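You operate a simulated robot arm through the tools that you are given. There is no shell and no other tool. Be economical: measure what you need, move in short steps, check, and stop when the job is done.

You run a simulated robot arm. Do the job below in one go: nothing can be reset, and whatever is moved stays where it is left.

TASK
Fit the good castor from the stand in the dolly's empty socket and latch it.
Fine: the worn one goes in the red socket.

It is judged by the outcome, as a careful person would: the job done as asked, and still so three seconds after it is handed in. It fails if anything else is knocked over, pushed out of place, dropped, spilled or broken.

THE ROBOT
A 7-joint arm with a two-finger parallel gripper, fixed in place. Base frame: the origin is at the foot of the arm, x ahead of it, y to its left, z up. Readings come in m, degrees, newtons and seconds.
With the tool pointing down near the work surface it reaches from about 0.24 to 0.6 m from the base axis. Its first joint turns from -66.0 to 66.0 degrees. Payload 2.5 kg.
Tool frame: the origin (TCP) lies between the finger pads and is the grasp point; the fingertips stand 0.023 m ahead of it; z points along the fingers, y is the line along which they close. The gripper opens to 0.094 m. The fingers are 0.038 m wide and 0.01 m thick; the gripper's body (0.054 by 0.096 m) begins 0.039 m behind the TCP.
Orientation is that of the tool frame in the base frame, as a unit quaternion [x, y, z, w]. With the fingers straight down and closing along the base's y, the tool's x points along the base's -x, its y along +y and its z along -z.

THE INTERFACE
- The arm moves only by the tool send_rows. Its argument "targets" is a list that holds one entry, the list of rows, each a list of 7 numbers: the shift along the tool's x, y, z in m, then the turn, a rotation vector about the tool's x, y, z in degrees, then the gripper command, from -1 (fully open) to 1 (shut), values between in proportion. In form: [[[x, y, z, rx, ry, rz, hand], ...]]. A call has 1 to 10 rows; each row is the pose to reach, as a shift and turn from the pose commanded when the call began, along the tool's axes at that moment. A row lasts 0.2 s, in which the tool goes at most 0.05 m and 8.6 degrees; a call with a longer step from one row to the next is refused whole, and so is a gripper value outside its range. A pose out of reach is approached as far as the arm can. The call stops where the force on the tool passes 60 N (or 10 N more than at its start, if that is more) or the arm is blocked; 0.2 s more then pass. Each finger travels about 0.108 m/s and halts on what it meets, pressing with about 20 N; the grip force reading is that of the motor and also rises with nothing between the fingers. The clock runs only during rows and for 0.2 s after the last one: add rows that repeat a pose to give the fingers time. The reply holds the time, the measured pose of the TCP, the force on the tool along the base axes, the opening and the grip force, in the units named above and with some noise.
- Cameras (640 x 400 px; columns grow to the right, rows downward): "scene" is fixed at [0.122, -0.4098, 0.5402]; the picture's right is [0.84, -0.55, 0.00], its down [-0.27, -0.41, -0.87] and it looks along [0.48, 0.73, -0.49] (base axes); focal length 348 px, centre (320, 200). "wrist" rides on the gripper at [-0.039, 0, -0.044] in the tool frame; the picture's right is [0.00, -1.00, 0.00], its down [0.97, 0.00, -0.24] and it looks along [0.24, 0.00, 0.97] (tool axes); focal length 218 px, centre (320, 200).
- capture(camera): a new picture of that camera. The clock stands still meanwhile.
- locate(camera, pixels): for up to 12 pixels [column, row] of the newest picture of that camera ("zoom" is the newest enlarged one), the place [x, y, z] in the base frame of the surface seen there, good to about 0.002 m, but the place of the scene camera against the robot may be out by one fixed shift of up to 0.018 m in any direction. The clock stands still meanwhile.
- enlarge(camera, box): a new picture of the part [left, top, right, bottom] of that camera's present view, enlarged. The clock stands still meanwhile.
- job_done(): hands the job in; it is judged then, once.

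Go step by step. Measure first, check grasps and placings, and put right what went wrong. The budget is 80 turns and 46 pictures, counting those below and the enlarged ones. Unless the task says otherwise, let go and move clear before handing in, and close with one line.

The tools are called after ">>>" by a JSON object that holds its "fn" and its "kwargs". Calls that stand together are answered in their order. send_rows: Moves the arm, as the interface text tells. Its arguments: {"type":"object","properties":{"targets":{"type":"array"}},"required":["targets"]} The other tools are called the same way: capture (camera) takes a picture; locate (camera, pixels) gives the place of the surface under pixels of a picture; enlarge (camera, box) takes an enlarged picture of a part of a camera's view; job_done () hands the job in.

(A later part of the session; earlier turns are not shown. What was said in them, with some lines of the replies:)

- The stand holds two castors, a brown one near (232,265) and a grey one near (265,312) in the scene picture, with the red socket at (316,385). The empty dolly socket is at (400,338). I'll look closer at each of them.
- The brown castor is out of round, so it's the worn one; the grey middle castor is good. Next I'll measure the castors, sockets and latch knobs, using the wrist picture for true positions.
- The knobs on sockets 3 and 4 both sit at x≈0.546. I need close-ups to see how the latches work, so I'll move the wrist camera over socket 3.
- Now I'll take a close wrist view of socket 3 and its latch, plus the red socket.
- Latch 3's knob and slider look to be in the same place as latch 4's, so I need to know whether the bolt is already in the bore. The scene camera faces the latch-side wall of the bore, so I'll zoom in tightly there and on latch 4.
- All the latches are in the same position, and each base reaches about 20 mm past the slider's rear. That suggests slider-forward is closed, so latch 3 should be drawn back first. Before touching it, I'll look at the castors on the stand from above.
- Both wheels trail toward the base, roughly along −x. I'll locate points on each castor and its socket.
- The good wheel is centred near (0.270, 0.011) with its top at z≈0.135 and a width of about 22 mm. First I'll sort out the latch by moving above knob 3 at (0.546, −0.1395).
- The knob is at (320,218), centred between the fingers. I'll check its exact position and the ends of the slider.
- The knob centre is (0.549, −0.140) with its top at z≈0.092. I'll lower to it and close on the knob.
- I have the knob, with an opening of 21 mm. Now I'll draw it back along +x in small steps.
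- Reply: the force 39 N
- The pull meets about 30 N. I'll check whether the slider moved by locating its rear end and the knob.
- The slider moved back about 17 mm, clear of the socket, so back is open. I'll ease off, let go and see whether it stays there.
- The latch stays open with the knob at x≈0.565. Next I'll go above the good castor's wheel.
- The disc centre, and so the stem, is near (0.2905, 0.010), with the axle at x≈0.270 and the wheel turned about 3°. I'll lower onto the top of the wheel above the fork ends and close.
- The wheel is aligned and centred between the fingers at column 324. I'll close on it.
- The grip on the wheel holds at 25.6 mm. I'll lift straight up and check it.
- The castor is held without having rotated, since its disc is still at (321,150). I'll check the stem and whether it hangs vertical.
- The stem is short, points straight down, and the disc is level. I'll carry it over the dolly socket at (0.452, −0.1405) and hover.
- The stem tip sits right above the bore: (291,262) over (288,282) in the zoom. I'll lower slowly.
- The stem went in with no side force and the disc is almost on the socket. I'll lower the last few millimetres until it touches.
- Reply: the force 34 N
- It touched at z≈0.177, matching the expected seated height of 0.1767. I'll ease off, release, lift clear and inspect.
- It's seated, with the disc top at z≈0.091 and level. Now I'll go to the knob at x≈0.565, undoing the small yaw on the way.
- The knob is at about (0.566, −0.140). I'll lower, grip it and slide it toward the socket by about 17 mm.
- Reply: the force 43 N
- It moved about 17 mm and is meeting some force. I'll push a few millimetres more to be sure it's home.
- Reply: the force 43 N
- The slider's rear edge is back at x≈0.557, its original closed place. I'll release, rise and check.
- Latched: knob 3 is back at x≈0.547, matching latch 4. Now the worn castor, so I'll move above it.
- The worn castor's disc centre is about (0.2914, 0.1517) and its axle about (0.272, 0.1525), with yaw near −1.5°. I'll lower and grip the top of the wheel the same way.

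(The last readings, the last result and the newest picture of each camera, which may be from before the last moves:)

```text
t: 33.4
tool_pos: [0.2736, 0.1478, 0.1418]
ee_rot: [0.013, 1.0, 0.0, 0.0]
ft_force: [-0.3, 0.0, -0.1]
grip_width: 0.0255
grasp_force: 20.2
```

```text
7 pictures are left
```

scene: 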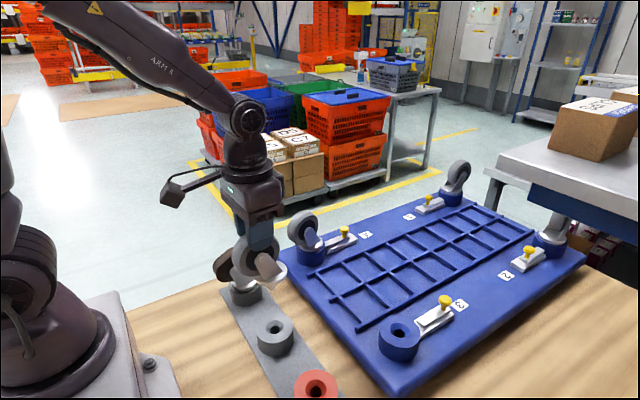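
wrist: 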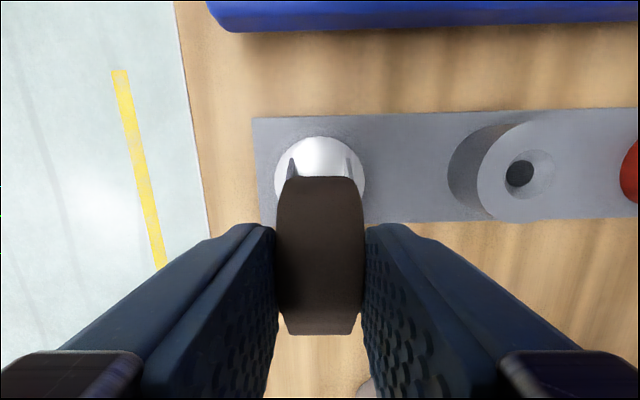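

The worn castor is gripped at 25.5 mm. I'll lift it, then carry it along the stand by (+0.001, −0.272) to the red socket.

>>> {"fn": "send_rows", "kwargs": {"targets": [[[0, 0, -0.01, 0, 0, 0, 1], [0, 0, -0.03, 0, 0, 0, 1], [0, 0, -0.055, 0, 0, 0, 1], [0, 0, -0.08, 0, 0, 0, 1], [-0.001, -0.03, -0.08, 0, 0, 0, 1], [-0.002, -0.06, -0.08, 0, 0, 0, 1], [-0.003, -0.095, -0.08, 0, 0, 0, 1], [-0.004, -0.13, -0.08, 0, 0, 0, 1], [-0.005, -0.16, -0.08, 0, 0, 0, 1], [-0.005, -0.16, -0.08, 0, 0, 0, 1]]]}}

>>> {"fn": "send_rows", "kwargs": {"targets": [[[-0.001, -0.035, 0, 0, 0, 0, 1], [-0.002, -0.07, 0, 0, 0, 0, 1], [-0.003, -0.1, 0, 0, 0, 0, 1], [-0.0031, -0.112, 0, 0, 0, 0, 1], [-0.0031, -0.112, 0.02, 0, 0, 0, 1], [-0.0031, -0.112, 0.035, 0, 0, 0, 1], [-0.0031, -0.112, 0.035, 0, 0, 0, 1]]]}}

>>> {"fn": "enlarge", "kwargs": {"camera": "scene", "box": [250, 270, 390, 400]}}

```text
t: 35.6
tool_pos: [0.2746, -0.0107, 0.2218]
ee_rot: [0.013, 1.0, 0.001, 0.0]
ft_force: [0.9, -0.4, -4.0]
grip_width: 0.0254
grasp_force: 20.0
```

```text
t: 37.2
tool_pos: [0.2724, -0.1264, 0.1847]
ee_rot: [0.013, 1.0, 0.0, 0.0]
ft_force: [0.5, 0.4, -4.1]
grip_width: 0.0253
grasp_force: 19.8
```

```text
3.08 times, centred on (320, 335) of scene
```

zoom: 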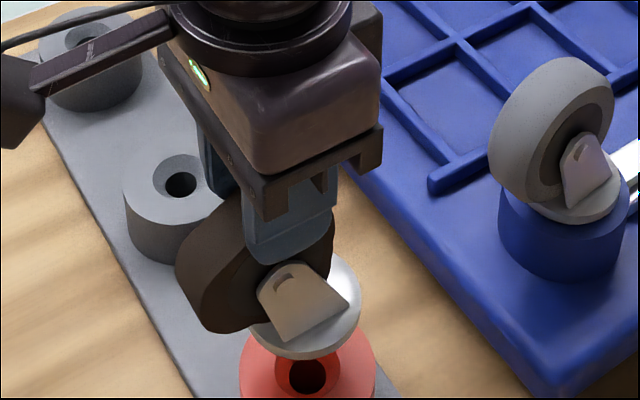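

The disc centre at column 305 lines up with the red socket at column 307. I'll check the other direction with the wrist camera.

>>> {"fn": "capture", "kwargs": {"camera": "wrist"}}

```text
5 pictures are left
```

wrist: 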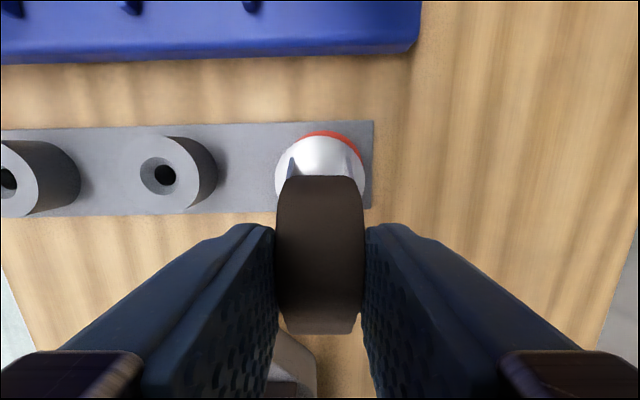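

The red socket sits about 2.5 mm to the right of the disc (−y). I'll correct that and lower slowly.

>>> {"fn": "send_rows", "kwargs": {"targets": [[[-0.0005, -0.0025, 0.006, 0, 0, 0, 1], [-0.0005, -0.0025, 0.012, 0, 0, 0, 1], [-0.0005, -0.0025, 0.018, 0, 0, 0, 1], [-0.0005, -0.0025, 0.024, 0, 0, 0, 1], [-0.0005, -0.0025, 0.03, 0, 0, 0, 1], [-0.0005, -0.0025, 0.035, 0, 0, 0, 1], [-0.0005, -0.0025, 0.039, 0, 0, 0, 1], [-0.0005, -0.0025, 0.042, 0, 0, 0, 1], [-0.0005, -0.0025, 0.042, 0, 0, 0, 1]]]}}

```text
t: 39.2
tool_pos: [0.2731, -0.1275, 0.1414]
ee_rot: [0.012, 1.0, 0.0, 0.0]
ft_force: [0.5, -2.5, -4.6]
grip_width: 0.0253
grasp_force: 20.2
```

The stem went in almost without force. I'll lower the last bit until it touches.

>>> {"fn": "send_rows", "kwargs": {"targets": [[[0, 0, 0.0015, 0, 0, 0, 1], [0, 0, 0.003, 0, 0, 0, 1], [0, 0, 0.0045, 0, 0, 0, 1], [0, 0, 0.0045, 0, 0, 0, 1]]]}}

```text
t: 40.2
tool_pos: [0.2742, -0.1267, 0.1396]
ee_rot: [0.013, 1.0, -0.001, 0.002]
ft_force: [-5.2, 5.1, 33.8]
grip_width: 0.0256
grasp_force: 20.4
```

It made contact at the seated height. I'll ease off, release and rise clear.

>>> {"fn": "send_rows", "kwargs": {"targets": [[[0, 0, -0.0015, 0, 0, 0, 1], [0, 0, -0.0015, 0, 0, 0, 0.2], [0, 0, -0.0015, 0, 0, 0, -0.4], [0, 0, -0.0015, 0, 0, 0, -1], [0, 0, -0.03, 0, 0, 0, -1], [0, 0, -0.07, 0, 0, 0, -1], [0, 0, -0.12, 0, 0, 0, -1], [0, 0, -0.16, 0, 0, 0, -1], [0, 0, -0.18, 0, 0, 0, -1], [0, 0, -0.18, 0, 0, 0, -1]]]}}

>>> {"fn": "capture", "kwargs": {"camera": "scene"}}

>>> {"fn": "enlarge", "kwargs": {"camera": "scene", "box": [250, 260, 460, 400]}}

>>> {"fn": "capture", "kwargs": {"camera": "wrist"}}

```text
t: 42.4
tool_pos: [0.2738, -0.1259, 0.3167]
ee_rot: [0.013, 1.0, 0.0, 0.0]
ft_force: [-0.4, 0.4, 0.0]
grip_width: 0.0941
grasp_force: 0.2
```

```text
4 pictures are left
```

scene: 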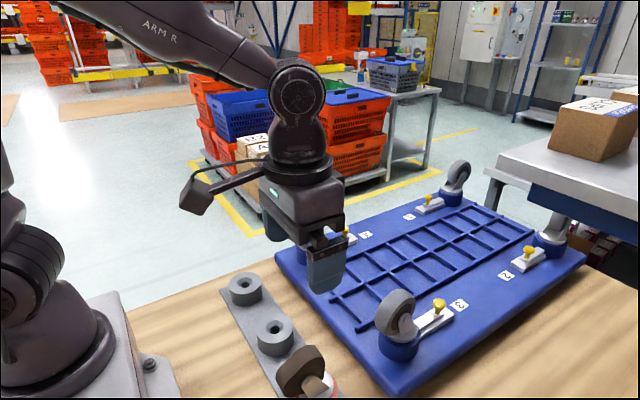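

```text
2.86 times, centred on (355, 330) of scene
```

zoom: 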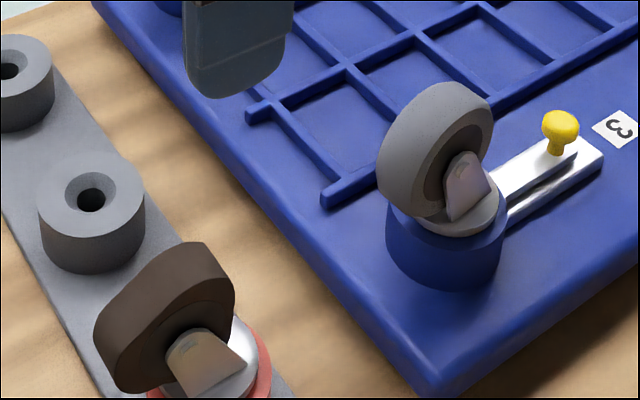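

```text
2 pictures are left
```

wrist: 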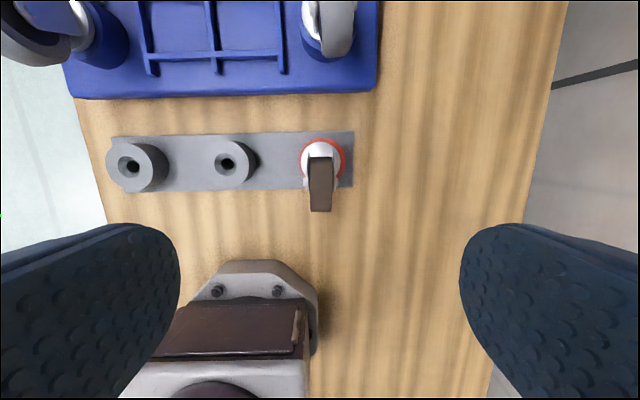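

The good castor is seated in socket 3 with the slider forward, and the worn castor is level in the red socket with nothing else disturbed. The gripper is open and clear, so I'm handing in.

>>> {"fn": "job_done", "kwargs": {}}

```text
The job is handed in.
```

The good castor is fitted and latched in the dolly's empty socket, number 3, and the worn castor is in the red socket.
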